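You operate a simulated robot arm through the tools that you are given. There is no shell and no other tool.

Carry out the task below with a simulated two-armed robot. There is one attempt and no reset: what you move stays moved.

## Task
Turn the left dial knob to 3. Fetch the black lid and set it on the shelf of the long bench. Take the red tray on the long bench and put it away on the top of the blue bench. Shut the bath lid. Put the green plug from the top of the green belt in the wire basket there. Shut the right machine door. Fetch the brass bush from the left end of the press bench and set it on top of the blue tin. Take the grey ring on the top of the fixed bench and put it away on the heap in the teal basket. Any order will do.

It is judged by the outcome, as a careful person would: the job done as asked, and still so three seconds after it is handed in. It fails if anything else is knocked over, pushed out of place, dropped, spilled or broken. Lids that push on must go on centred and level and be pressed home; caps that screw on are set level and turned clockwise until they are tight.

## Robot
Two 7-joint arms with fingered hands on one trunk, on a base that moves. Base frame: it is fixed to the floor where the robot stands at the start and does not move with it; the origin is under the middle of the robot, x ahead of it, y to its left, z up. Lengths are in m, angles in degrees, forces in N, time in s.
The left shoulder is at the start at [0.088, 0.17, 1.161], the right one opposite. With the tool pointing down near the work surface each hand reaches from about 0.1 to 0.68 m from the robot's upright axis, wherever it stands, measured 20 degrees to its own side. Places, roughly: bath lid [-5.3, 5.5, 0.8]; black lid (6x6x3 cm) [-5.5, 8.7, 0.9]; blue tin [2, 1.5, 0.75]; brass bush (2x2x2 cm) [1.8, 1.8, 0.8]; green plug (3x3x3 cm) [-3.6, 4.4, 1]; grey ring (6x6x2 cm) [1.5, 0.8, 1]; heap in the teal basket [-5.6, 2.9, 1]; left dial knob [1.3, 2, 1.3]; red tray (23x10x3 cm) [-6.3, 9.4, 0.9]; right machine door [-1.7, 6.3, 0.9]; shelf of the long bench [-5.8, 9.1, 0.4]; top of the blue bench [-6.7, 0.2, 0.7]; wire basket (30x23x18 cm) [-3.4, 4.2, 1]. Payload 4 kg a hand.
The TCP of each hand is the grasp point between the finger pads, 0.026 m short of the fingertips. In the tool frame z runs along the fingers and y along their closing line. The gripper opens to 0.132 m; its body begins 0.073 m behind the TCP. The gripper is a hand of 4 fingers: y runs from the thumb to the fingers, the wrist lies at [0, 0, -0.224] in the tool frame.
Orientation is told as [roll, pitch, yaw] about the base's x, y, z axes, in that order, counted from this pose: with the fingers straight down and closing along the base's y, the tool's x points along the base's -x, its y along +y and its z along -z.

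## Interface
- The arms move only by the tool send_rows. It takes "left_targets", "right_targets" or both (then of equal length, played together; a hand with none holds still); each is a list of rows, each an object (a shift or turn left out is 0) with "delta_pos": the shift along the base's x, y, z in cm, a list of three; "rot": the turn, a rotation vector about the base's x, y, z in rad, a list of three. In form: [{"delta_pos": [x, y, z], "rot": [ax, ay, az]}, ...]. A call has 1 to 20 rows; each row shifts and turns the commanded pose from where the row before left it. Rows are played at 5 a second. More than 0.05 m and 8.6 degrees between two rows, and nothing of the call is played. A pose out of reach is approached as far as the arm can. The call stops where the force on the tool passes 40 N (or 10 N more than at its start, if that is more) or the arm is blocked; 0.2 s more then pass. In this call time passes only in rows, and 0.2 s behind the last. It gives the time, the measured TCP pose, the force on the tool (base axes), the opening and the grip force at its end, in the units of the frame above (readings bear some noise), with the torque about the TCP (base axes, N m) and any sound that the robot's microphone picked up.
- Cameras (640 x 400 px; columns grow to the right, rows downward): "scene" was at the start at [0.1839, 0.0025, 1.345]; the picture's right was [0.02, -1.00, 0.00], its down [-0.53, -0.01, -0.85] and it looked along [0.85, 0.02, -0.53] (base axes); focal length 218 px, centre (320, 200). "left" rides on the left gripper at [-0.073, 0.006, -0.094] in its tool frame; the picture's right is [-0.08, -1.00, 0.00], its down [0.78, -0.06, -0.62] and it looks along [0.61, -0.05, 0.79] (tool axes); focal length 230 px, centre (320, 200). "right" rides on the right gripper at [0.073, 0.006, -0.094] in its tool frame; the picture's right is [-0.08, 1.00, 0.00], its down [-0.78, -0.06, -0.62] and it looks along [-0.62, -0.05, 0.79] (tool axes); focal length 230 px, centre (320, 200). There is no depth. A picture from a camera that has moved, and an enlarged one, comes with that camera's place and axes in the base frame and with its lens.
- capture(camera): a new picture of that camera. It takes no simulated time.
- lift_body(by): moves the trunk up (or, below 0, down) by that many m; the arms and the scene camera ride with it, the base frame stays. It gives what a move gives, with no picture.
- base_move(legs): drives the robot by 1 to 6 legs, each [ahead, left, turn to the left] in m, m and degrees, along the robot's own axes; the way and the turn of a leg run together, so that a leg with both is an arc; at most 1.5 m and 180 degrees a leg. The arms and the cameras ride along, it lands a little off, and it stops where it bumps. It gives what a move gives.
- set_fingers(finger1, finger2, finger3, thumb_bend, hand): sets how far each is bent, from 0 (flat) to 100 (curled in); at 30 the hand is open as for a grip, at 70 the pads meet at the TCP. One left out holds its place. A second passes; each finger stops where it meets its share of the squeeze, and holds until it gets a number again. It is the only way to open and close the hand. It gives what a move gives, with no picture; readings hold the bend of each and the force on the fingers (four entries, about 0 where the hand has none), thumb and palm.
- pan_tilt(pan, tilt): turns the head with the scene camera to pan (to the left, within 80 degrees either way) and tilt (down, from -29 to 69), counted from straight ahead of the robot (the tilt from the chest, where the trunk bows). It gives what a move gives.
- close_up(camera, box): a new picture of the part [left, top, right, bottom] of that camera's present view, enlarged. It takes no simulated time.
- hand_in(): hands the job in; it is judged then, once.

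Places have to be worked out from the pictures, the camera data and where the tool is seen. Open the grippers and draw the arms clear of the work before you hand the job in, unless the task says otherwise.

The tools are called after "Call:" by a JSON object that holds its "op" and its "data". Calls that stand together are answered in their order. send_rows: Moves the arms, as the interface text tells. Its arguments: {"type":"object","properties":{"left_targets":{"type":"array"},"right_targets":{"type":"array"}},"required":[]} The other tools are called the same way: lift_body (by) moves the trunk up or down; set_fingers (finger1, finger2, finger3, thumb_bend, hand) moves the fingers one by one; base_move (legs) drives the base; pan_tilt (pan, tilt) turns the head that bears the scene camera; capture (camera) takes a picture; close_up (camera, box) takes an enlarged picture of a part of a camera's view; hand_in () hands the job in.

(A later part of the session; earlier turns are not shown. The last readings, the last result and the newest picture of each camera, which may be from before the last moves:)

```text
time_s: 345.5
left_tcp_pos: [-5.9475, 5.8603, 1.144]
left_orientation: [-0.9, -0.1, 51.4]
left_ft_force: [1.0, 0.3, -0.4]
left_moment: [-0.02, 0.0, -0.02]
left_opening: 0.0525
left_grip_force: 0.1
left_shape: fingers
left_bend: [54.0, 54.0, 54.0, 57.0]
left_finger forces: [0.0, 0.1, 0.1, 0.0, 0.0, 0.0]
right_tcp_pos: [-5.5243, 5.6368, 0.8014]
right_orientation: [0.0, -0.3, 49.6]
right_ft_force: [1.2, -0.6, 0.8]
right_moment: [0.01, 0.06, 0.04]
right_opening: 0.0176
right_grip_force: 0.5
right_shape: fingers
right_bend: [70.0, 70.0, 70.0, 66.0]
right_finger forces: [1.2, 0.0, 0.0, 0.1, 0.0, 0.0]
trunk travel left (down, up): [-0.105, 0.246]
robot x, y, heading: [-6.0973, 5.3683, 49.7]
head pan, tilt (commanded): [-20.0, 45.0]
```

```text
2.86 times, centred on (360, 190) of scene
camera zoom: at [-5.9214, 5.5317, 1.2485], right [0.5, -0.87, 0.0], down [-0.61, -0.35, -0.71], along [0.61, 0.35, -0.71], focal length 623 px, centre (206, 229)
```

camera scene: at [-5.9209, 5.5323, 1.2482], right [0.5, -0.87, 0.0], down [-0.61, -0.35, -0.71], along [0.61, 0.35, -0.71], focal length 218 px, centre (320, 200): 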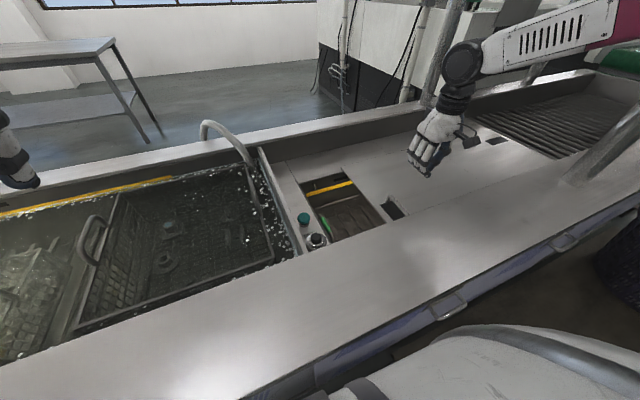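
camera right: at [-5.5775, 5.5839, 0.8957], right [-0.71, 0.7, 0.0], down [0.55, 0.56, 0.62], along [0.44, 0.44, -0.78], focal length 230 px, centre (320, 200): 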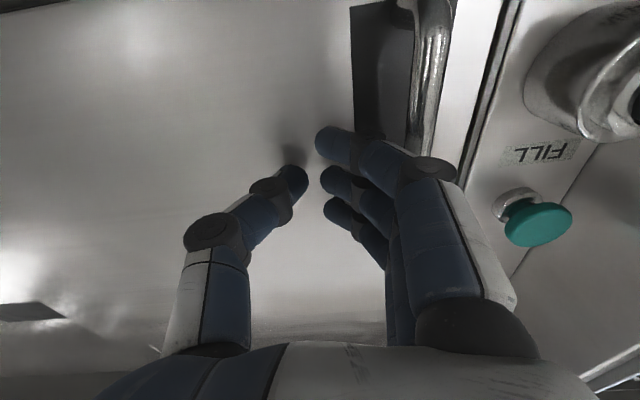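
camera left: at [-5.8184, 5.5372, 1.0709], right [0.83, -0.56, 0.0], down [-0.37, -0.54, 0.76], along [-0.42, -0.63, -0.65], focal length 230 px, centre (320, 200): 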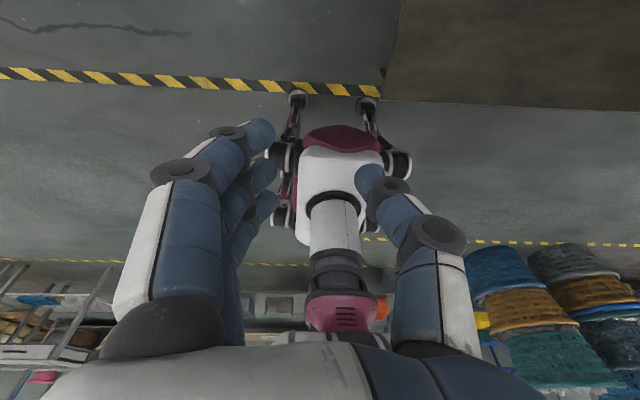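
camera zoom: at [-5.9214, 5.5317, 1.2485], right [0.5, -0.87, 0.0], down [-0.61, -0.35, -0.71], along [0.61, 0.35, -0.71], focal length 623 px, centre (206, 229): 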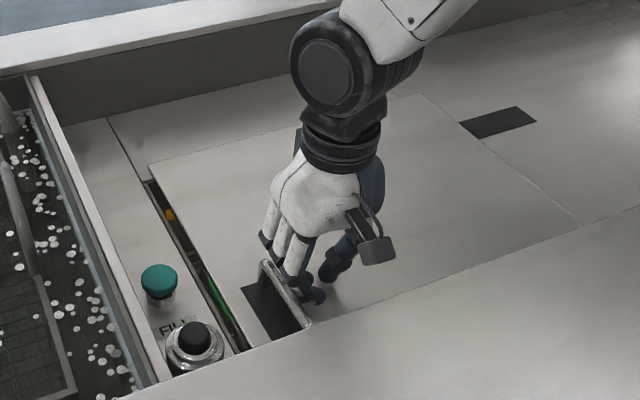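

Only a gap of about 1.3 cm remains. I push in 4 mm steps until it closes or meets a stop.

Call:
{"op": "send_rows", "data": {"right_targets": [{"delta_pos": [-0.31, 0.26, 0]}, {"delta_pos": [-0.31, 0.26, 0]}, {"delta_pos": [-0.31, 0.26, 0]}, {"delta_pos": [-0.31, 0.26, 0]}]}}

Call:
{"op": "capture", "data": {"camera": "right"}}

Call:
{"op": "close_up", "data": {"camera": "scene", "box": [290, 150, 390, 250]}}

```text
time_s: 346.5
left_tcp_pos: [-5.9481, 5.8604, 1.1437]
left_orientation: [-0.8, -0.1, 51.4]
left_ft_force: [-0.3, -0.2, 0.6]
left_moment: [0.0, -0.02, 0.02]
left_opening: 0.0527
left_grip_force: 0.1
left_shape: fingers
left_bend: [54.0, 54.0, 54.0, 57.0]
left_finger forces: [0.0, 0.1, 0.0, 0.0, 0.0, 0.0]
right_tcp_pos: [-5.5376, 5.6471, 0.8019]
right_orientation: [0.1, -0.2, 49.7]
right_ft_force: [-0.3, -1.6, 0.5]
right_moment: [0.0, 0.01, 0.03]
right_opening: 0.018
right_grip_force: 1.0
right_shape: fingers
right_bend: [70.0, 70.0, 70.0, 66.0]
right_finger forces: [0.7, 0.0, 0.0, 0.1, 0.0, 0.0]
trunk travel left (down, up): [-0.105, 0.246]
robot x, y, heading: [-6.0958, 5.3664, 49.7]
head pan, tilt (commanded): [-20.0, 45.0]
```

```text
taken
camera right: at [-5.5897, 5.594, 0.8961], right [-0.71, 0.7, 0.0], down [0.55, 0.56, 0.62], along [0.44, 0.44, -0.78], focal length 230 px, centre (320, 200)
```

right: 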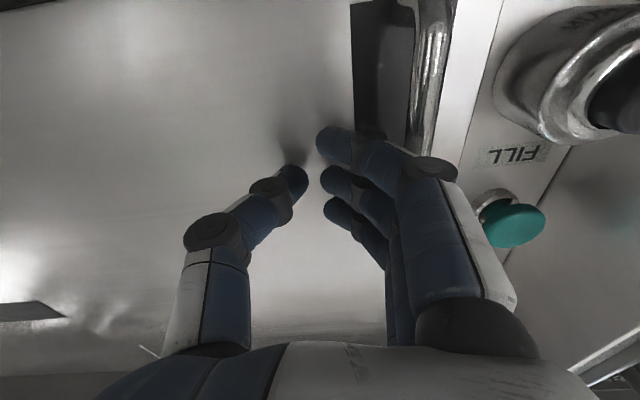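

```text
4.00 times, centred on (340, 200) of scene
camera zoom: at [-5.9213, 5.5317, 1.2485], right [0.5, -0.87, 0.0], down [-0.61, -0.35, -0.71], along [0.61, 0.35, -0.71], focal length 872 px, centre (240, 200)
```

zoom: 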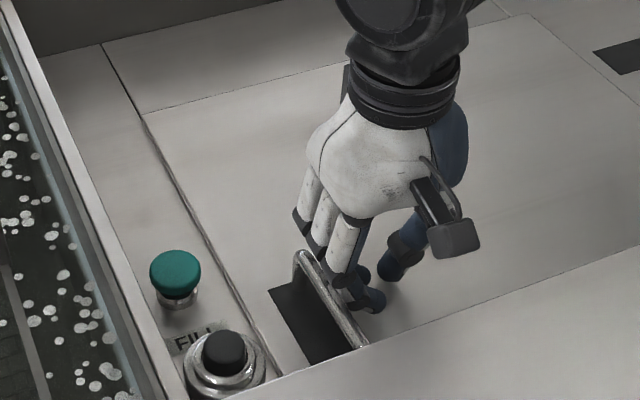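

The lid now seems to cover the opening fully. I zoom on its left edge to see whether any gap is left.

Call:
{"op": "close_up", "data": {"camera": "scene", "box": [305, 170, 375, 250]}}

Call:
{"op": "close_up", "data": {"camera": "right", "box": [400, 0, 600, 200]}}

```text
5.00 times, centred on (340, 210) of scene
camera zoom: at [-5.9213, 5.5317, 1.2485], right [0.5, -0.87, 0.0], down [-0.61, -0.35, -0.71], along [0.61, 0.35, -0.71], focal length 1090 px, centre (220, 150)
```

zoom: 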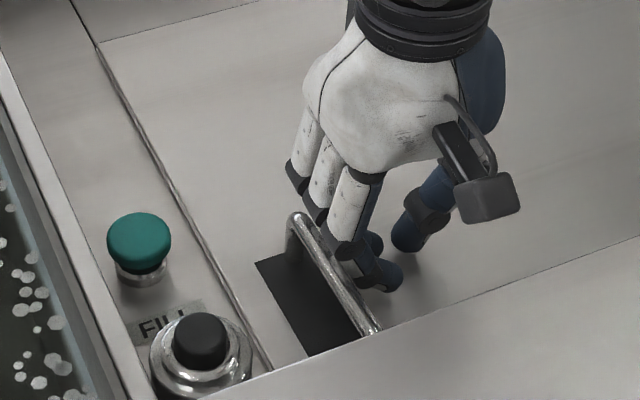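

```text
2.00 times, centred on (500, 100) of right
camera zoom: at [-5.5897, 5.594, 0.8961], right [-0.71, 0.7, 0.0], down [0.55, 0.56, 0.62], along [0.44, 0.44, -0.78], focal length 460 px, centre (-40, 400)
```

zoom: 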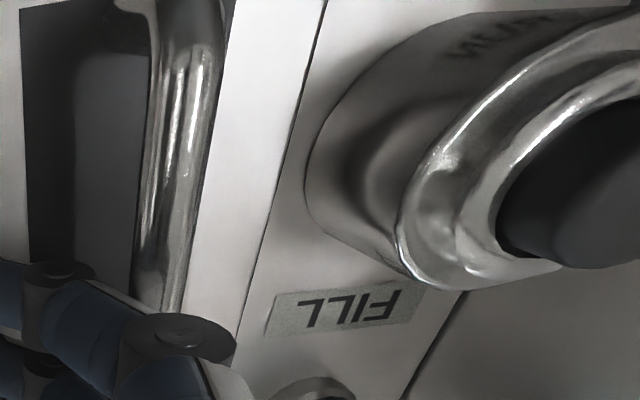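

The lid's edge meets the deck with only a hairline seam. I nudge 3 mm more to feel for the end stop.

Call:
{"op": "send_rows", "data": {"right_targets": [{"delta_pos": [-0.15, 0.13, 0]}, {"delta_pos": [-0.15, 0.13, 0]}]}}

Call:
{"op": "close_up", "data": {"camera": "scene", "box": [305, 170, 375, 250]}}

```text
time_s: 347.1
left_tcp_pos: [-5.9466, 5.8607, 1.1445]
left_orientation: [-1.0, 0.0, 51.3]
left_ft_force: [0.4, 0.9, -0.2]
left_moment: [0.0, -0.01, 0.03]
left_opening: 0.0531
left_grip_force: 0.1
left_shape: fingers
left_bend: [54.0, 54.0, 54.0, 57.0]
left_finger forces: [0.0, 0.0, 0.0, 0.0, 0.1, 0.0]
right_tcp_pos: [-5.5386, 5.649, 0.8024]
right_orientation: [0.0, -0.3, 49.7]
right_ft_force: [4.9, -4.4, 4.0]
right_moment: [0.06, 0.18, 0.13]
right_opening: 0.0154
right_grip_force: 4.0
right_shape: fingers
right_bend: [71.0, 70.0, 70.0, 66.0]
right_finger forces: [5.1, 3.0, 0.0, 0.1, 0.0, 0.0]
trunk travel left (down, up): [-0.105, 0.246]
robot x, y, heading: [-6.098, 5.3691, 49.9]
head pan, tilt (commanded): [-20.0, 45.0]
```

```text
5.00 times, centred on (340, 210) of scene
camera zoom: at [-5.9209, 5.531, 1.2486], right [0.5, -0.87, 0.0], down [-0.61, -0.35, -0.71], along [0.61, 0.35, -0.71], focal length 1090 px, centre (220, 150)
```

zoom: 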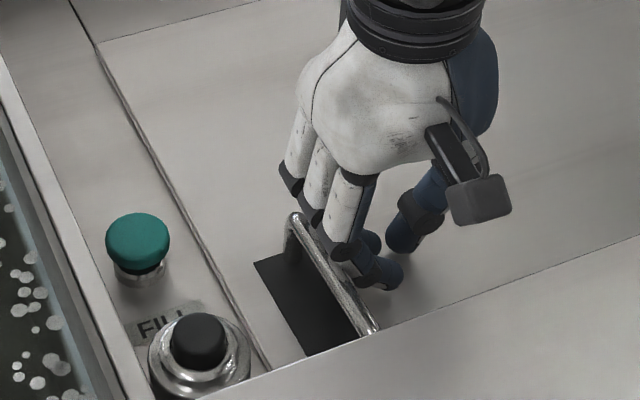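

The force rose to about 7 N without the lid moving: it is at its stop, shut. I back the hand off to the right and lift it out.

Call:
{"op": "send_rows", "data": {"right_targets": [{"delta_pos": [0.77, -0.64, 0]}, {"delta_pos": [1.15, -0.96, 0]}, {"delta_pos": [0, 0, 3]}, {"delta_pos": [0, 0, 4]}, {"delta_pos": [0, 0, 4]}, {"delta_pos": [0, 0, 4]}, {"delta_pos": [0, 0, 4]}, {"delta_pos": [-1.5, -1.5, 4]}, {"delta_pos": [-2, -2.3, 4]}, {"delta_pos": [-2, -2.3, 3]}, {"delta_pos": [-2, -2.3, 2]}]}}

Call:
{"op": "capture", "data": {"camera": "scene"}}

```text
refused: row 9 steps farther than a row can; nothing moved
```

```text
taken
camera scene: at [-5.9209, 5.531, 1.2486], right [0.5, -0.87, 0.0], down [-0.61, -0.35, -0.71], along [0.61, 0.35, -0.71], focal length 218 px, centre (320, 200)
```

scene: 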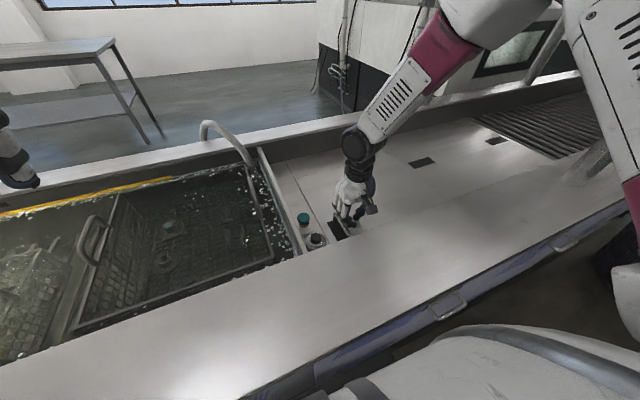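

A row was slightly too long; I resend the withdrawal with smaller steps.

Call:
{"op": "send_rows", "data": {"right_targets": [{"delta_pos": [0.77, -0.64, 0]}, {"delta_pos": [1.15, -0.96, 0]}, {"delta_pos": [0, 0, 3]}, {"delta_pos": [0, 0, 4]}, {"delta_pos": [0, 0, 4]}, {"delta_pos": [0, 0, 4]}, {"delta_pos": [0, 0, 4]}, {"delta_pos": [-1.5, -1.5, 4]}, {"delta_pos": [-2, -2.3, 3]}, {"delta_pos": [-2, -2.3, 3]}, {"delta_pos": [-2, -2.3, 3]}, {"delta_pos": [-2, -2.3, 2]}]}}

Call:
{"op": "close_up", "data": {"camera": "scene", "box": [250, 130, 430, 260]}}

```text
time_s: 349.7
left_tcp_pos: [-5.9471, 5.8591, 1.1439]
left_orientation: [-0.9, -0.1, 51.4]
left_ft_force: [-0.7, -0.3, 0.8]
left_moment: [0.01, 0.0, 0.03]
left_opening: 0.0524
left_grip_force: 0.1
left_shape: fingers
left_bend: [54.0, 54.0, 54.0, 57.0]
left_finger forces: [0.1, 0.1, 0.0, 0.0, 0.0, 0.1]
right_tcp_pos: [-5.6155, 5.5273, 1.1403]
right_orientation: [0.0, -0.3, 49.7]
right_ft_force: [-1.1, -0.2, -0.2]
right_moment: [-0.01, -0.01, 0.03]
right_opening: 0.0181
right_grip_force: 0.0
right_shape: fingers
right_bend: [70.0, 70.0, 70.0, 66.0]
right_finger forces: [0.0, 0.1, 0.0, 0.1, 0.1, 0.0]
trunk travel left (down, up): [-0.105, 0.246]
robot x, y, heading: [-6.0991, 5.3688, 49.7]
head pan, tilt (commanded): [-20.0, 45.0]
```

```text
3.08 times, centred on (340, 195) of scene
camera zoom: at [-5.9216, 5.5313, 1.2486], right [0.5, -0.87, 0.0], down [-0.61, -0.35, -0.71], along [0.61, 0.35, -0.71], focal length 671 px, centre (258, 215)
```

zoom: 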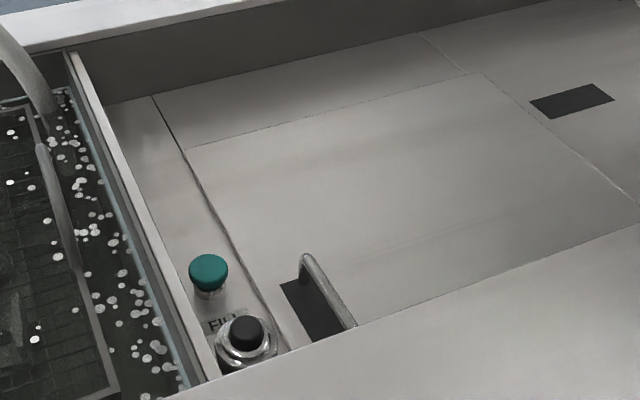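

The bath lid is shut. Now I look left for the way round the tank toward the long bench.

Call:
{"op": "base_move", "data": {"legs": [[-0.55, 0, 0]]}}

Call:
{"op": "pan_tilt", "data": {"pan": 35, "tilt": 10}}

Call:
{"op": "capture", "data": {"camera": "scene"}}

Call:
{"op": "pan_tilt", "data": {"pan": 78, "tilt": 10}}

Call:
{"op": "capture", "data": {"camera": "scene"}}

```text
time_s: 352.9
left_tcp_pos: [-6.3016, 5.4411, 1.1436]
left_orientation: [-0.9, 0.0, 51.3]
left_ft_force: [0.5, 0.0, 0.2]
left_moment: [0.01, 0.01, 0.0]
left_opening: 0.0527
left_grip_force: 0.1
left_shape: fingers
left_bend: [54.0, 54.0, 54.0, 57.0]
left_finger forces: [0.0, 0.0, 0.0, 0.1, 0.0, 0.1]
right_tcp_pos: [-5.9693, 5.1086, 1.1396]
right_orientation: [0.1, -0.2, 49.6]
right_ft_force: [-1.3, -0.7, -0.1]
right_moment: [0.01, 0.0, 0.05]
right_opening: 0.018
right_grip_force: 0.1
right_shape: fingers
right_bend: [70.0, 70.0, 70.0, 66.0]
right_finger forces: [0.0, 0.1, 0.0, 0.0, 0.0, 0.1]
trunk travel left (down, up): [-0.105, 0.246]
robot x, y, heading: [-6.4497, 4.9485, 49.6]
head pan, tilt (commanded): [-20.0, 45.0]
```

```text
time_s: 354.1
left_tcp_pos: [-6.3015, 5.4426, 1.1435]
left_orientation: [-0.8, -0.1, 51.4]
left_ft_force: [0.3, 0.1, 0.0]
left_moment: [0.0, -0.03, 0.03]
left_opening: 0.0528
left_grip_force: 0.0
left_shape: fingers
left_bend: [54.0, 54.0, 54.0, 57.0]
left_finger forces: [0.0, 0.0, 0.0, 0.1, 0.0, 0.0]
right_tcp_pos: [-5.9698, 5.1087, 1.1406]
right_orientation: [0.1, -0.2, 49.8]
right_ft_force: [-1.1, -0.6, 0.7]
right_moment: [0.0, 0.02, 0.02]
right_opening: 0.018
right_grip_force: 0.1
right_shape: fingers
right_bend: [70.0, 70.0, 70.0, 66.0]
right_finger forces: [0.1, 0.0, 0.0, 0.0, 0.0, 0.1]
trunk travel left (down, up): [-0.105, 0.246]
robot x, y, heading: [-6.4496, 4.9512, 49.5]
head pan, tilt (commanded): [35.0, 10.0]
```

```text
taken
camera scene: at [-6.3379, 5.1652, 1.3034], right [1.0, -0.09, 0.0], down [-0.02, -0.17, -0.98], along [0.09, 0.98, -0.17], focal length 218 px, centre (320, 200)
```

scene: 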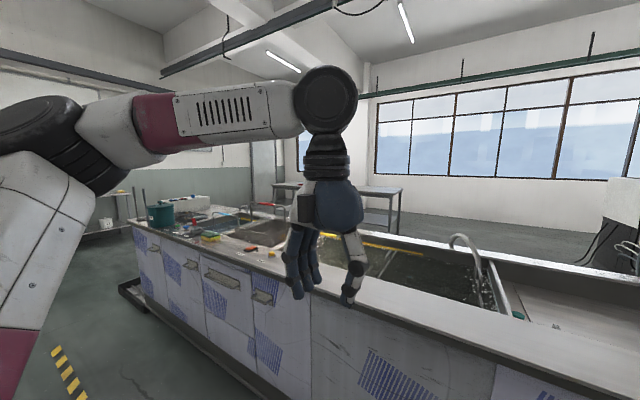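

```text
time_s: 355.2
left_tcp_pos: [-6.3008, 5.4406, 1.1435]
left_orientation: [-0.9, -0.1, 51.5]
left_ft_force: [0.9, 0.7, 0.1]
left_moment: [-0.04, -0.02, 0.0]
left_opening: 0.0526
left_grip_force: 0.1
left_shape: fingers
left_bend: [54.0, 54.0, 54.0, 57.0]
left_finger forces: [0.1, 0.1, 0.0, 0.0, 0.0, 0.0]
right_tcp_pos: [-5.9707, 5.1077, 1.1402]
right_orientation: [0.1, -0.2, 49.7]
right_ft_force: [-1.1, -0.4, 0.5]
right_moment: [0.0, 0.0, 0.02]
right_opening: 0.0181
right_grip_force: 0.1
right_shape: fingers
right_bend: [70.0, 70.0, 70.0, 66.0]
right_finger forces: [0.0, 0.0, 0.0, 0.1, 0.1, 0.1]
trunk travel left (down, up): [-0.105, 0.246]
robot x, y, heading: [-6.4509, 4.9492, 49.7]
head pan, tilt (commanded): [78.0, 10.0]
```

```text
taken
camera scene: at [-6.4034, 5.1462, 1.3034], right [0.79, 0.61, 0.0], down [0.11, -0.14, -0.98], along [-0.6, 0.78, -0.17], focal length 218 px, centre (320, 200)
```

scene: 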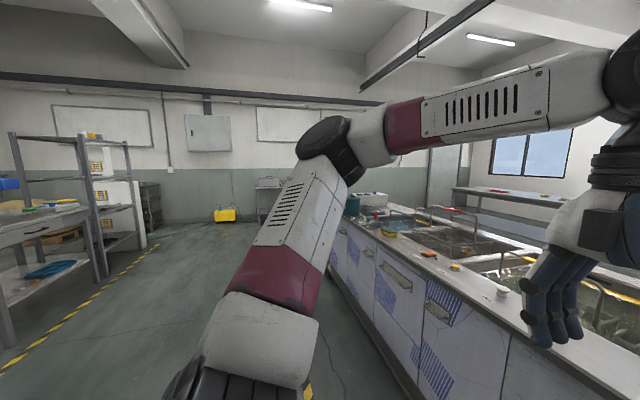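

The tank ends at about u ≈ 11.1 and beyond it there's open floor, with the long bench by the windows behind. I turn left and drive along the tank past its end.

Call:
{"op": "base_move", "data": {"legs": [[0, 0, 90.3], [1.4, 0, 0], [1.4, 0, 0], [0.85, 0, 0]]}}

Call:
{"op": "pan_tilt", "data": {"pan": -60, "tilt": 15}}

Call:
{"op": "capture", "data": {"camera": "scene"}}

Call:
{"op": "pan_tilt", "data": {"pan": 0, "tilt": 20}}

Call:
{"op": "capture", "data": {"camera": "scene"}}

```text
time_s: 376.8
left_tcp_pos: [-9.7278, 7.4926, 1.1443]
left_orientation: [-0.9, 0.0, 140.8]
left_ft_force: [-0.2, -0.3, 0.4]
left_moment: [0.01, -0.03, 0.0]
left_opening: 0.0526
left_grip_force: 0.1
left_shape: fingers
left_bend: [54.0, 54.0, 54.0, 57.0]
left_finger forces: [0.0, 0.0, 0.1, 0.1, 0.1, 0.1]
right_tcp_pos: [-9.3923, 7.8212, 1.1405]
right_orientation: [0.1, -0.3, 139.1]
right_ft_force: [0.4, 0.0, -0.2]
right_moment: [-0.02, 0.0, -0.02]
right_opening: 0.0178
right_grip_force: 0.1
right_shape: fingers
right_bend: [70.0, 70.0, 70.0, 66.0]
right_finger forces: [0.0, 0.1, 0.0, 0.1, 0.1, 0.1]
trunk travel left (down, up): [-0.105, 0.246]
robot x, y, heading: [-9.2371, 7.3393, 138.9]
head pan, tilt (commanded): [78.0, 10.0]
```

```text
time_s: 379.0
left_tcp_pos: [-9.7278, 7.4933, 1.144]
left_orientation: [-0.9, -0.1, 140.8]
left_ft_force: [0.2, 0.2, -0.9]
left_moment: [0.02, -0.04, -0.02]
left_opening: 0.053
left_grip_force: 0.1
left_shape: fingers
left_bend: [54.0, 54.0, 54.0, 57.0]
left_finger forces: [0.1, 0.0, 0.0, 0.1, 0.0, 0.0]
right_tcp_pos: [-9.3918, 7.821, 1.1415]
right_orientation: [0.1, -0.3, 139.0]
right_ft_force: [0.4, -0.5, 0.0]
right_moment: [-0.01, -0.02, 0.01]
right_opening: 0.0182
right_grip_force: 0.2
right_shape: fingers
right_bend: [70.0, 70.0, 70.0, 66.0]
right_finger forces: [0.0, 0.0, 0.0, 0.0, 0.0, 0.0]
trunk travel left (down, up): [-0.105, 0.246]
robot x, y, heading: [-9.2357, 7.3389, 138.8]
head pan, tilt (commanded): [-60.0, 15.0]
```

```text
taken
camera scene: at [-9.3413, 7.5368, 1.2953], right [0.98, -0.19, 0.0], down [-0.05, -0.25, -0.97], along [0.18, 0.95, -0.26], focal length 218 px, centre (320, 200)
```

scene: 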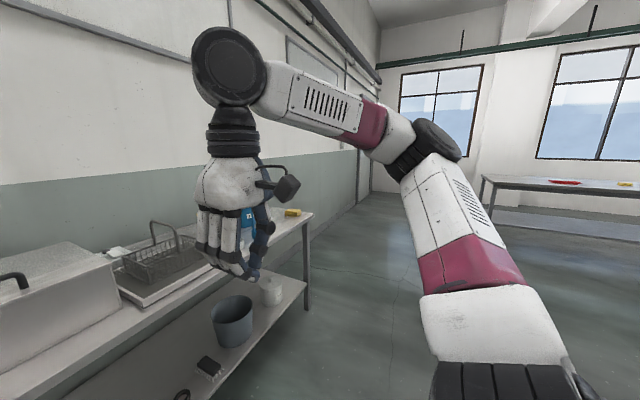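

```text
time_s: 380.3
left_tcp_pos: [-9.7278, 7.4923, 1.144]
left_orientation: [-0.9, -0.1, 140.7]
left_ft_force: [0.8, 0.1, -0.7]
left_moment: [0.01, -0.03, -0.01]
left_opening: 0.0523
left_grip_force: 0.1
left_shape: fingers
left_bend: [54.0, 54.0, 54.0, 57.0]
left_finger forces: [0.0, 0.0, 0.0, 0.0, 0.0, 0.0]
right_tcp_pos: [-9.3919, 7.8214, 1.1423]
right_orientation: [0.1, -0.2, 139.1]
right_ft_force: [0.0, -0.2, 1.3]
right_moment: [0.01, -0.02, 0.02]
right_opening: 0.018
right_grip_force: 0.1
right_shape: fingers
right_bend: [70.0, 70.0, 70.0, 66.0]
right_finger forces: [0.0, 0.0, 0.1, 0.0, 0.0, 0.1]
trunk travel left (down, up): [-0.105, 0.246]
robot x, y, heading: [-9.2347, 7.3406, 139.1]
head pan, tilt (commanded): [0.0, 20.0]
```

```text
taken
camera scene: at [-9.4292, 7.5061, 1.2871], right [0.66, 0.76, 0.0], down [0.26, -0.22, -0.94], along [-0.71, 0.62, -0.34], focal length 218 px, centre (320, 200)
```

scene: 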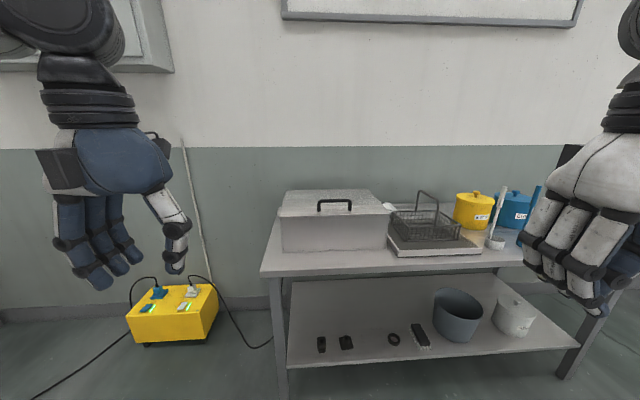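

The tank end is behind me to the right and a wall table is ahead. I turn right to face the windows and drive forward along the end of the tank.

Call:
{"op": "base_move", "data": {"legs": [[0, 0, -89], [1.2, 0.05, 0], [1.2, 0, 0]]}}

Call:
{"op": "pan_tilt", "data": {"pan": -40, "tilt": 15}}

Call:
{"op": "capture", "data": {"camera": "scene"}}

Call:
{"op": "pan_tilt", "data": {"pan": 0, "tilt": 20}}

Call:
{"op": "capture", "data": {"camera": "scene"}}

```text
time_s: 395.9
left_tcp_pos: [-7.5852, 9.7195, 1.1432]
left_orientation: [-0.9, -0.1, 51.8]
left_ft_force: [-1.1, -0.6, 1.1]
left_moment: [-0.01, 0.03, -0.01]
left_opening: 0.0525
left_grip_force: 0.0
left_shape: fingers
left_bend: [54.0, 54.0, 54.0, 57.0]
left_finger forces: [0.1, 0.0, 0.1, 0.1, 0.0, 0.1]
right_tcp_pos: [-7.2507, 9.3894, 1.1403]
right_orientation: [0.1, -0.2, 50.2]
right_ft_force: [0.5, -0.5, 0.0]
right_moment: [0.0, -0.02, 0.0]
right_opening: 0.0179
right_grip_force: 0.1
right_shape: fingers
right_bend: [70.0, 70.0, 70.0, 66.0]
right_finger forces: [0.0, 0.1, 0.0, 0.0, 0.1, 0.1]
trunk travel left (down, up): [-0.105, 0.246]
robot x, y, heading: [-7.731, 9.2285, 49.9]
head pan, tilt (commanded): [0.0, 20.0]
```

```text
time_s: 397.0
left_tcp_pos: [-7.5861, 9.7193, 1.1444]
left_orientation: [-0.9, -0.1, 51.7]
left_ft_force: [-0.3, 0.4, -0.1]
left_moment: [0.03, -0.02, -0.04]
left_opening: 0.0527
left_grip_force: 0.0
left_shape: fingers
left_bend: [54.0, 54.0, 54.0, 57.0]
left_finger forces: [0.0, 0.0, 0.1, 0.0, 0.1, 0.0]
right_tcp_pos: [-7.252, 9.3895, 1.1411]
right_orientation: [0.0, -0.2, 50.1]
right_ft_force: [-0.2, -0.9, 0.2]
right_moment: [-0.02, -0.02, 0.03]
right_opening: 0.0181
right_grip_force: 0.1
right_shape: fingers
right_bend: [70.0, 70.0, 70.0, 66.0]
right_finger forces: [0.0, 0.0, 0.0, 0.0, 0.1, 0.1]
trunk travel left (down, up): [-0.105, 0.246]
robot x, y, heading: [-7.7335, 9.2267, 50.1]
head pan, tilt (commanded): [-40.0, 15.0]
```

```text
taken
camera scene: at [-7.5361, 9.3669, 1.2953], right [0.18, -0.98, 0.0], down [-0.25, -0.05, -0.97], along [0.95, 0.17, -0.26], focal length 218 px, centre (320, 200)
```

scene: 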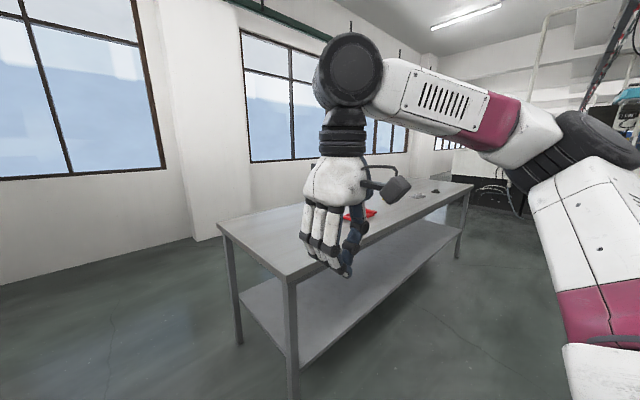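

```text
time_s: 398.1
left_tcp_pos: [-7.5859, 9.7208, 1.144]
left_orientation: [-0.9, -0.1, 51.7]
left_ft_force: [0.6, 0.2, 0.3]
left_moment: [-0.01, 0.02, -0.01]
left_opening: 0.0528
left_grip_force: 0.0
left_shape: fingers
left_bend: [54.0, 54.0, 54.0, 57.0]
left_finger forces: [0.0, 0.1, 0.1, 0.0, 0.1, 0.0]
right_tcp_pos: [-7.2512, 9.3888, 1.1407]
right_orientation: [0.2, -0.1, 50.1]
right_ft_force: [0.7, 0.3, -0.4]
right_moment: [-0.01, 0.0, -0.04]
right_opening: 0.0185
right_grip_force: 0.2
right_shape: fingers
right_bend: [70.0, 70.0, 70.0, 66.0]
right_finger forces: [0.0, 0.0, 0.0, 0.0, 0.0, 0.1]
trunk travel left (down, up): [-0.105, 0.246]
robot x, y, heading: [-7.7313, 9.2267, 50.1]
head pan, tilt (commanded): [0.0, 20.0]
```

```text
taken
camera scene: at [-7.5683, 9.4218, 1.2871], right [0.77, -0.64, 0.0], down [-0.22, -0.26, -0.94], along [0.6, 0.72, -0.34], focal length 218 px, centre (320, 200)
```

scene: 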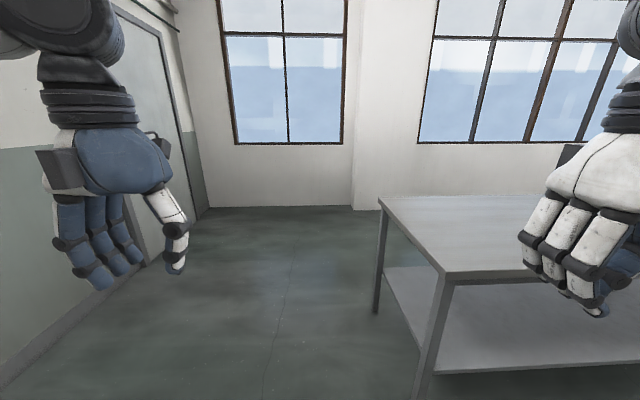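

The long bench is on my right; its near edge is at v ≈ 2.89. I strafe right 1 m and look at what's on it.

Call:
{"op": "base_move", "data": {"legs": [[0, -1.2, 0]]}}

Call:
{"op": "pan_tilt", "data": {"pan": -15, "tilt": 30}}

Call:
{"op": "capture", "data": {"camera": "scene"}}

```text
time_s: 408.9
left_tcp_pos: [-6.6588, 8.9442, 1.1429]
left_orientation: [-1.0, -0.2, 51.6]
left_ft_force: [0.0, -0.4, -0.2]
left_moment: [0.02, 0.02, 0.0]
left_opening: 0.0526
left_grip_force: 0.0
left_shape: fingers
left_bend: [54.0, 54.0, 54.0, 57.0]
left_finger forces: [0.0, 0.0, 0.0, 0.1, 0.0, 0.1]
right_tcp_pos: [-6.3261, 8.6127, 1.1407]
right_orientation: [0.1, -0.1, 50.0]
right_ft_force: [0.1, 0.7, -0.4]
right_moment: [-0.02, 0.03, -0.02]
right_opening: 0.0179
right_grip_force: 0.0
right_shape: fingers
right_bend: [70.0, 70.0, 70.0, 66.0]
right_finger forces: [0.0, 0.0, 0.0, 0.0, 0.1, 0.0]
trunk travel left (down, up): [-0.105, 0.246]
robot x, y, heading: [-6.81, 8.4493, 49.9]
head pan, tilt (commanded): [0.0, 20.0]
```

```text
time_s: 409.7
left_tcp_pos: [-6.6593, 8.9444, 1.1436]
left_orientation: [-0.9, -0.1, 51.6]
left_ft_force: [0.0, 1.1, -0.2]
left_moment: [0.0, -0.01, -0.02]
left_opening: 0.0527
left_grip_force: 0.0
left_shape: fingers
left_bend: [54.0, 54.0, 54.0, 57.0]
left_finger forces: [0.1, 0.0, 0.0, 0.0, 0.0, 0.0]
right_tcp_pos: [-6.3263, 8.6127, 1.1415]
right_orientation: [0.0, -0.3, 49.9]
right_ft_force: [-1.1, -0.3, -0.2]
right_moment: [0.0, -0.01, -0.01]
right_opening: 0.018
right_grip_force: 0.0
right_shape: fingers
right_bend: [70.0, 70.0, 70.0, 66.0]
right_finger forces: [0.0, 0.0, 0.0, 0.0, 0.0, 0.0]
trunk travel left (down, up): [-0.105, 0.246]
robot x, y, heading: [-6.8061, 8.4514, 49.9]
head pan, tilt (commanded): [-15.0, 30.0]
```

```text
taken
camera scene: at [-6.6285, 8.6268, 1.2711], right [0.57, -0.82, 0.0], down [-0.41, -0.29, -0.87], along [0.71, 0.5, -0.5], focal length 218 px, centre (320, 200)
```

scene: 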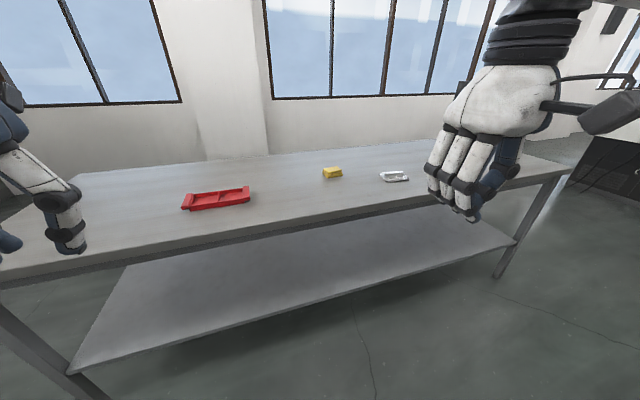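

The red tray lies at about [-6.27, 9.36]; the black lid should be behind my right hand near [-5.5, 8.7]. I strafe right 0.65 m and look for it.

Call:
{"op": "base_move", "data": {"legs": [[0.15, -0.65, 0]]}}

Call:
{"op": "pan_tilt", "data": {"pan": 0, "tilt": 35}}

Call:
{"op": "capture", "data": {"camera": "scene"}}

Call:
{"op": "capture", "data": {"camera": "right"}}

```text
time_s: 415.9
left_tcp_pos: [-6.0623, 8.6386, 1.1435]
left_orientation: [-0.9, -0.1, 51.3]
left_ft_force: [0.7, -0.6, 0.4]
left_moment: [-0.02, 0.0, 0.02]
left_opening: 0.0527
left_grip_force: 0.1
left_shape: fingers
left_bend: [54.0, 54.0, 54.0, 57.0]
left_finger forces: [0.0, 0.0, 0.0, 0.0, 0.0, 0.0]
right_tcp_pos: [-5.7312, 8.3056, 1.1408]
right_orientation: [0.1, -0.2, 49.7]
right_ft_force: [0.0, 0.5, 0.0]
right_moment: [0.02, 0.02, -0.01]
right_opening: 0.018
right_grip_force: 0.1
right_shape: fingers
right_bend: [70.0, 70.0, 70.0, 66.0]
right_finger forces: [0.0, 0.0, 0.0, 0.1, 0.1, 0.1]
trunk travel left (down, up): [-0.105, 0.246]
robot x, y, heading: [-6.2113, 8.1456, 49.7]
head pan, tilt (commanded): [-15.0, 30.0]
```

```text
time_s: 416.6
left_tcp_pos: [-6.0617, 8.6386, 1.1438]
left_orientation: [-0.9, -0.1, 51.3]
left_ft_force: [-0.1, 0.9, 0.2]
left_moment: [0.01, 0.02, 0.02]
left_opening: 0.0528
left_grip_force: 0.0
left_shape: fingers
left_bend: [54.0, 54.0, 54.0, 57.0]
left_finger forces: [0.0, 0.0, 0.1, 0.0, 0.0, 0.1]
right_tcp_pos: [-5.7304, 8.3063, 1.1414]
right_orientation: [0.1, -0.3, 49.6]
right_ft_force: [-0.2, 0.2, -0.4]
right_moment: [0.0, -0.01, -0.01]
right_opening: 0.0182
right_grip_force: 0.1
right_shape: fingers
right_bend: [70.0, 70.0, 70.0, 66.0]
right_finger forces: [0.1, 0.0, 0.0, 0.1, 0.0, 0.0]
trunk travel left (down, up): [-0.105, 0.246]
robot x, y, heading: [-6.2107, 8.1462, 49.8]
head pan, tilt (commanded): [0.0, 35.0]
```

```text
taken
camera scene: at [-6.0502, 8.3367, 1.2633], right [0.76, -0.65, 0.0], down [-0.37, -0.44, -0.82], along [0.53, 0.62, -0.57], focal length 218 px, centre (320, 200)
```

scene: 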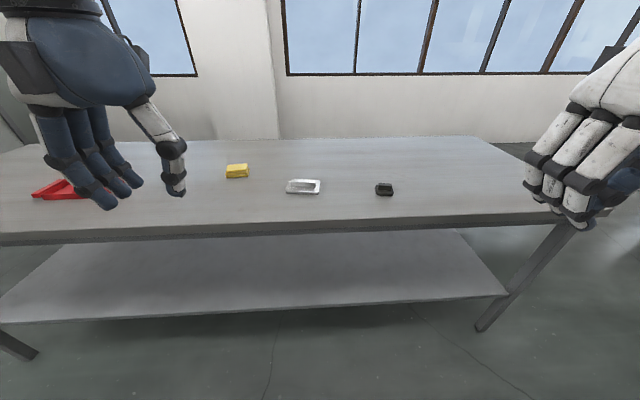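

```text
taken
camera right: at [-5.7833, 8.2526, 1.2356], right [-0.71, 0.7, 0.0], down [0.55, 0.56, 0.62], along [0.44, 0.44, -0.78], focal length 230 px, centre (320, 200)
```

right: 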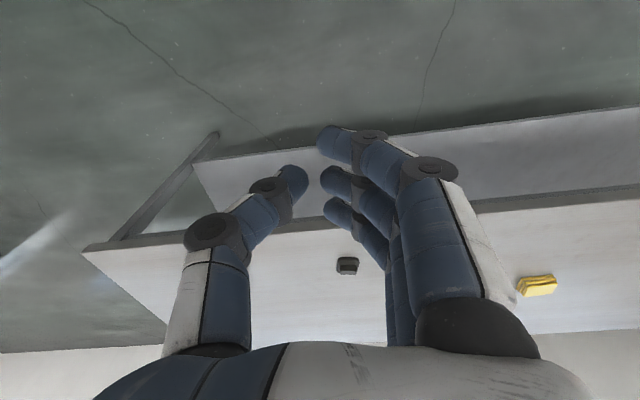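

The black lid is the small dark piece at (384, 189). I enlarge it in both views.

Call:
{"op": "close_up", "data": {"camera": "scene", "box": [340, 160, 430, 220]}}

Call:
{"op": "close_up", "data": {"camera": "right", "box": [300, 230, 400, 300]}}

```text
6.67 times, centred on (385, 190) of scene
camera zoom: at [-6.0502, 8.3367, 1.2633], right [0.76, -0.65, 0.0], down [-0.37, -0.44, -0.82], along [0.53, 0.62, -0.57], focal length 1454 px, centre (-113, 267)
```

zoom: 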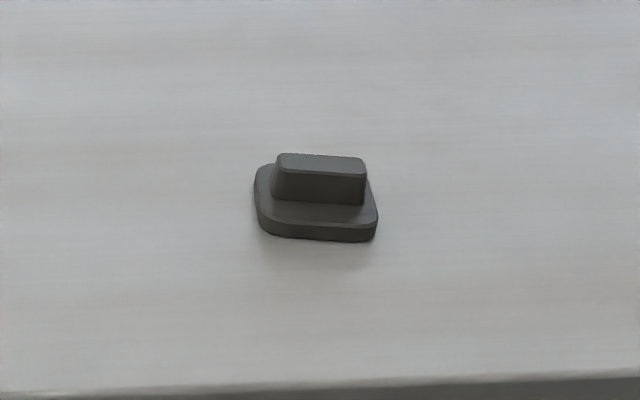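

```text
5.71 times, centred on (350, 265) of right
camera zoom: at [-5.7833, 8.2526, 1.2356], right [-0.71, 0.7, 0.0], down [0.55, 0.56, 0.62], along [0.44, 0.44, -0.78], focal length 1315 px, centre (149, -171)
```

zoom: 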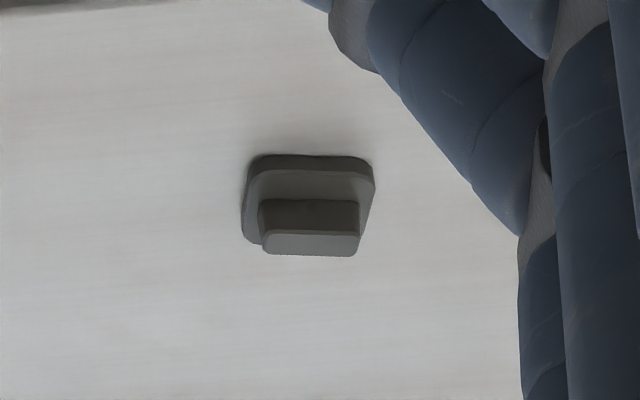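

The lid is a square base with a bar on top, bar-top centre at [-5.463, 8.679, 0.880] (bench 0.85). I'll grip the bar's ends with the left hand pitched forward, so I can set it level onto the shelf. First I position the base and pitch the hand.

Call:
{"op": "base_move", "data": {"legs": [[0.2, -0.4, 0.2]]}}

Call:
{"op": "lift_body", "data": {"by": -0.09}}

Call:
{"op": "send_rows", "data": {"left_targets": [{"delta_pos": [0.65, 0.76, 2], "rot": [0.111, -0.0932, 0]}, {"delta_pos": [0.65, 0.76, 2], "rot": [0.111, -0.0932, 0]}, {"delta_pos": [0.65, 0.76, 0], "rot": [0.111, -0.0932, 0]}, {"delta_pos": [0.65, 0.76, 0], "rot": [0.111, -0.0932, 0]}, {"delta_pos": [0.65, 0.76, 0], "rot": [0.111, -0.0932, 0]}, {"delta_pos": [0.65, 0.76, 0], "rot": [0.111, -0.0932, 0]}]}}

Call:
{"op": "capture", "data": {"camera": "left"}}

Call:
{"op": "capture", "data": {"camera": "scene"}}

```text
time_s: 420.7
left_tcp_pos: [-5.6334, 8.5356, 1.1449]
left_orientation: [-0.9, -0.1, 51.7]
left_ft_force: [0.6, 1.0, 0.3]
left_moment: [0.02, -0.01, -0.02]
left_opening: 0.0527
left_grip_force: 0.1
left_shape: fingers
left_bend: [54.0, 54.0, 54.0, 57.0]
left_finger forces: [0.0, 0.1, 0.0, 0.0, 0.0, 0.1]
right_tcp_pos: [-5.2995, 8.2055, 1.1416]
right_orientation: [0.2, -0.2, 50.1]
right_ft_force: [-0.4, 1.1, -0.4]
right_moment: [0.0, 0.0, 0.02]
right_opening: 0.0183
right_grip_force: 0.0
right_shape: fingers
right_bend: [70.0, 70.0, 70.0, 66.0]
right_finger forces: [0.0, 0.0, 0.0, 0.0, 0.0, 0.1]
trunk travel left (down, up): [-0.105, 0.246]
robot x, y, heading: [-5.7767, 8.0417, 50.4]
head pan, tilt (commanded): [0.0, 35.0]
```

```text
time_s: 421.9
left_tcp_pos: [-5.6347, 8.5355, 1.0554]
left_orientation: [-1.0, -0.2, 51.7]
left_ft_force: [-0.4, -1.2, 0.4]
left_moment: [0.01, -0.03, -0.05]
left_opening: 0.0527
left_grip_force: 0.0
left_shape: fingers
left_bend: [54.0, 54.0, 54.0, 57.0]
left_finger forces: [0.1, 0.0, 0.1, 0.0, 0.0, 0.0]
right_tcp_pos: [-5.3006, 8.2035, 1.0521]
right_orientation: [0.0, -0.4, 50.0]
right_ft_force: [0.1, 0.1, 0.7]
right_moment: [0.06, -0.06, 0.01]
right_opening: 0.0183
right_grip_force: 0.1
right_shape: fingers
right_bend: [70.0, 70.0, 70.0, 66.0]
right_finger forces: [0.0, 0.0, 0.0, 0.0, 0.0, 0.0]
trunk travel left (down, up): [-0.015, 0.336]
robot x, y, heading: [-5.7786, 8.0417, 50.0]
head pan, tilt (commanded): [0.0, 35.0]
```

```text
time_s: 423.3
left_tcp_pos: [-5.5944, 8.5813, 1.0939]
left_orientation: [-3.0, -50.0, 52.6]
left_ft_force: [-0.2, 0.5, -0.9]
left_moment: [-0.03, -0.01, -0.02]
left_opening: 0.0527
left_grip_force: 0.0
left_shape: fingers
left_bend: [54.0, 54.0, 54.0, 57.0]
left_finger forces: [0.1, 0.1, 0.0, 0.1, 0.0, 0.0]
right_tcp_pos: [-5.2997, 8.2052, 1.0514]
right_orientation: [0.0, -0.3, 50.0]
right_ft_force: [0.9, -0.7, 0.0]
right_moment: [-0.02, -0.01, 0.01]
right_opening: 0.0181
right_grip_force: 0.1
right_shape: fingers
right_bend: [70.0, 70.0, 70.0, 66.0]
right_finger forces: [0.0, 0.0, 0.0, 0.0, 0.0, 0.0]
trunk travel left (down, up): [-0.015, 0.336]
robot x, y, heading: [-5.7807, 8.0374, 50.2]
head pan, tilt (commanded): [0.0, 35.0]
```

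```text
taken
camera left: at [-5.6181, 8.5677, 1.2092], right [0.8, -0.6, 0.09], down [-0.57, -0.79, -0.2], along [0.19, 0.11, -0.97], focal length 230 px, centre (320, 200)
```

left: 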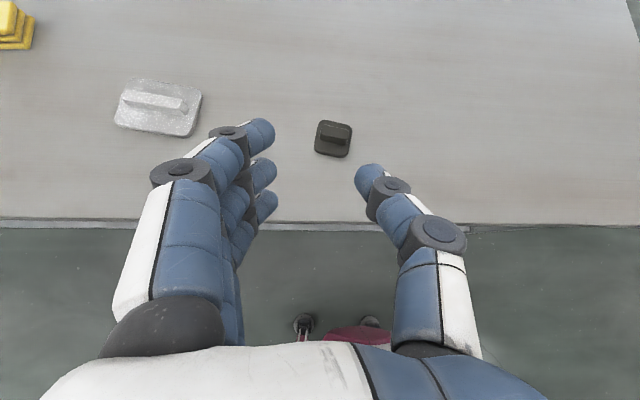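

```text
taken
camera scene: at [-5.5588, 8.3069, 1.1549], right [0.77, -0.64, 0.0], down [-0.37, -0.44, -0.82], along [0.53, 0.63, -0.57], focal length 218 px, centre (320, 200)
```

scene: 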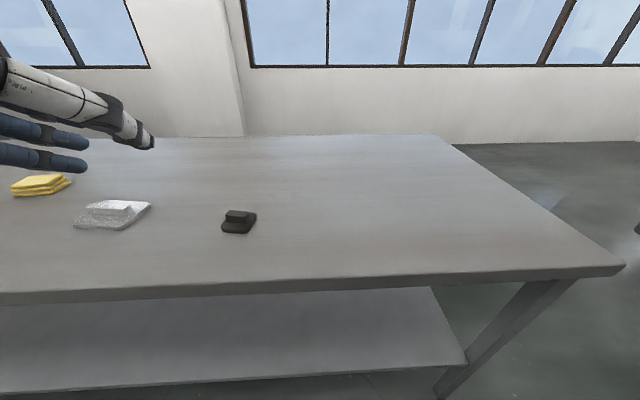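

The left camera now looks straight down onto the lid. I enlarge it to check the bar's direction against the closing line.

Call:
{"op": "close_up", "data": {"camera": "left", "box": [280, 100, 390, 180]}}

```text
5.00 times, centred on (335, 140) of left
camera zoom: at [-5.6181, 8.5677, 1.2092], right [0.8, -0.6, 0.09], down [-0.57, -0.79, -0.2], along [0.19, 0.11, -0.97], focal length 1150 px, centre (245, 500)
```

zoom: 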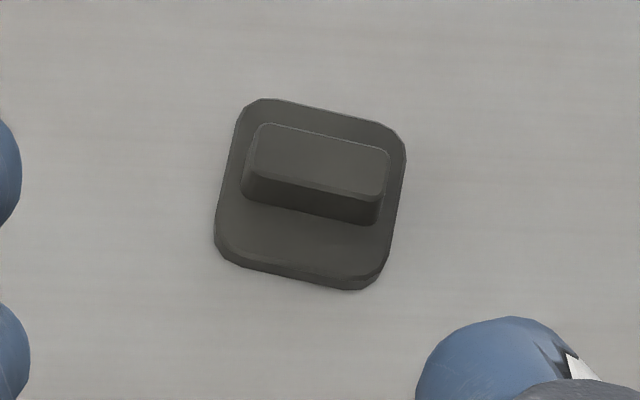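

The lid is turned about 10° relative to the bench, so I yaw the hand by -8.6° to match, open it to about 9 cm, and move to a pre-grasp 8 cm back along the finger direction.

Call:
{"op": "set_fingers", "data": {"hand": "left", "finger1": 44, "finger2": 44, "finger3": 44, "thumb_bend": 44}}

Call:
{"op": "send_rows", "data": {"left_targets": [{"delta_pos": [1.9, 1.3, -3.9], "rot": [0, 0, -0.075]}, {"delta_pos": [1.9, 1.3, -3.9], "rot": [0, 0, -0.075]}, {"delta_pos": [1.9, 1.3, -3.9]}, {"delta_pos": [1.8, 1.3, -3.9]}]}}

Call:
{"op": "capture", "data": {"camera": "left"}}

Call:
{"op": "capture", "data": {"camera": "scene"}}

```text
time_s: 424.3
left_tcp_pos: [-5.5948, 8.5823, 1.0936]
left_orientation: [-3.0, -49.8, 52.6]
left_ft_force: [-0.3, -0.4, 0.2]
left_moment: [0.02, -0.01, 0.0]
left_opening: 0.0898
left_grip_force: 0.1
left_shape: fingers
left_bend: [44.0, 44.0, 44.0, 44.0]
left_finger forces: [0.0, 0.0, 0.0, 0.0, 0.0, 0.1]
right_tcp_pos: [-5.2996, 8.2043, 1.051]
right_orientation: [0.0, -0.2, 50.0]
right_ft_force: [0.3, 0.2, 0.8]
right_moment: [-0.01, -0.01, -0.01]
right_opening: 0.0184
right_grip_force: 0.1
right_shape: fingers
right_bend: [70.0, 70.0, 70.0, 66.0]
right_finger forces: [0.0, 0.0, 0.0, 0.1, 0.0, 0.0]
trunk travel left (down, up): [-0.015, 0.336]
robot x, y, heading: [-5.782, 8.0417, 50.0]
head pan, tilt (commanded): [0.0, 35.0]
```

```text
time_s: 425.3
left_tcp_pos: [-5.5181, 8.6354, 0.937]
left_orientation: [-3.0, -49.7, 44.1]
left_ft_force: [-0.2, 0.1, 1.3]
left_moment: [-0.02, 0.03, 0.0]
left_opening: 0.0901
left_grip_force: 0.0
left_shape: fingers
left_bend: [44.0, 44.0, 44.0, 44.0]
left_finger forces: [0.1, 0.0, 0.0, 0.0, 0.1, 0.0]
right_tcp_pos: [-5.2986, 8.2051, 1.0495]
right_orientation: [0.1, 0.0, 50.0]
right_ft_force: [0.1, -0.2, -1.4]
right_moment: [-0.01, -0.02, 0.01]
right_opening: 0.0179
right_grip_force: 0.1
right_shape: fingers
right_bend: [70.0, 70.0, 70.0, 66.0]
right_finger forces: [0.0, 0.0, 0.0, 0.0, 0.0, 0.0]
trunk travel left (down, up): [-0.015, 0.336]
robot x, y, heading: [-5.7794, 8.0424, 50.0]
head pan, tilt (commanded): [0.0, 35.0]
```

```text
taken
camera left: at [-5.5438, 8.6243, 1.0518], right [0.7, -0.71, 0.09], down [-0.68, -0.7, -0.2], along [0.21, 0.08, -0.98], focal length 230 px, centre (320, 200)
```

left: 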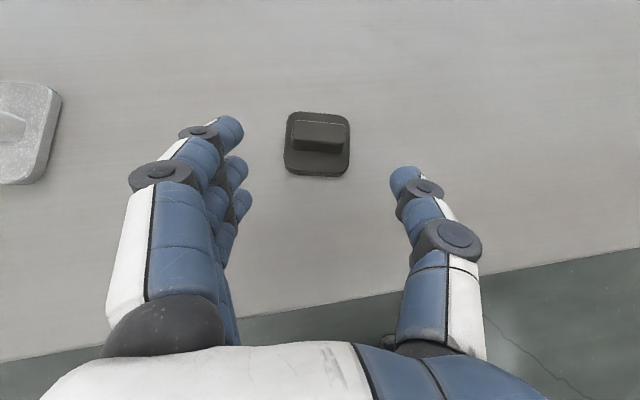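

```text
taken
camera scene: at [-5.5582, 8.308, 1.1543], right [0.77, -0.64, 0.0], down [-0.37, -0.44, -0.82], along [0.53, 0.63, -0.57], focal length 218 px, centre (320, 200)
```

scene: 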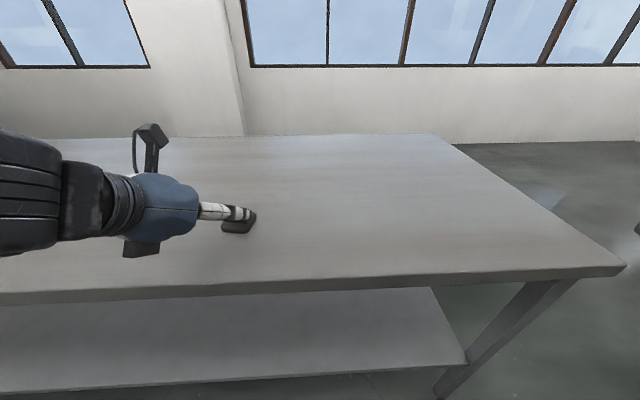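

The bar now lies parallel to the closing line and centred between thumb and fingers. I advance along the finger direction onto the lid.

Call:
{"op": "send_rows", "data": {"left_targets": [{"delta_pos": [1.55, 1.25, -1.65]}, {"delta_pos": [1.5, 1.25, -1.65]}, {"delta_pos": [1.1, 0.95, -1.2]}]}}

Call:
{"op": "capture", "data": {"camera": "left"}}

Call:
{"op": "close_up", "data": {"camera": "scene", "box": [150, 150, 300, 260]}}

```text
time_s: 426.1
left_tcp_pos: [-5.4784, 8.6676, 0.8933]
left_orientation: [-2.9, -49.9, 44.0]
left_ft_force: [1.1, 0.6, 1.2]
left_moment: [0.1, 0.02, -0.03]
left_opening: 0.0901
left_grip_force: 0.5
left_shape: fingers
left_bend: [44.0, 44.0, 44.0, 44.0]
left_finger forces: [0.0, 0.1, 1.5, 0.0, 0.1, 0.0]
right_tcp_pos: [-5.2994, 8.206, 1.0509]
right_orientation: [0.0, -0.3, 50.0]
right_ft_force: [-0.9, -0.2, 0.5]
right_moment: [-0.01, -0.02, 0.03]
right_opening: 0.018
right_grip_force: 0.1
right_shape: fingers
right_bend: [70.0, 70.0, 70.0, 66.0]
right_finger forces: [0.0, 0.1, 0.0, 0.1, 0.1, 0.1]
trunk travel left (down, up): [-0.015, 0.336]
robot x, y, heading: [-5.7828, 8.0391, 50.0]
head pan, tilt (commanded): [0.0, 35.0]
```

```text
taken
camera left: at [-5.5039, 8.6569, 1.0087], right [0.7, -0.71, 0.09], down [-0.68, -0.7, -0.2], along [0.21, 0.08, -0.97], focal length 230 px, centre (320, 200)
```

left: 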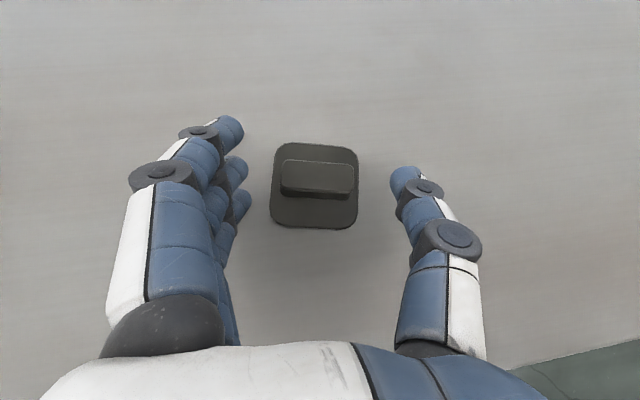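

```text
3.64 times, centred on (225, 205) of scene
camera zoom: at [-5.5588, 8.3065, 1.1551], right [0.77, -0.64, 0.0], down [-0.37, -0.44, -0.82], along [0.53, 0.63, -0.57], focal length 793 px, centre (666, 182)
```

zoom: 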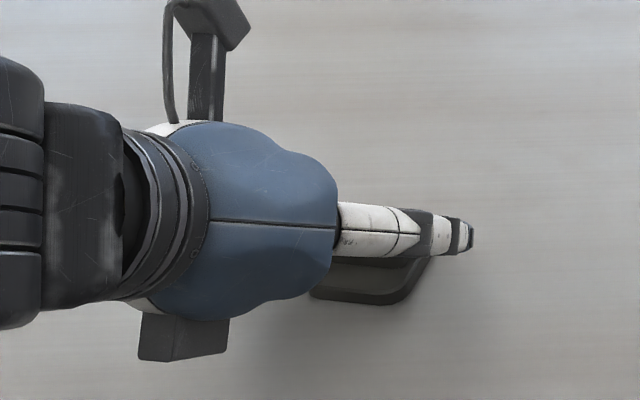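

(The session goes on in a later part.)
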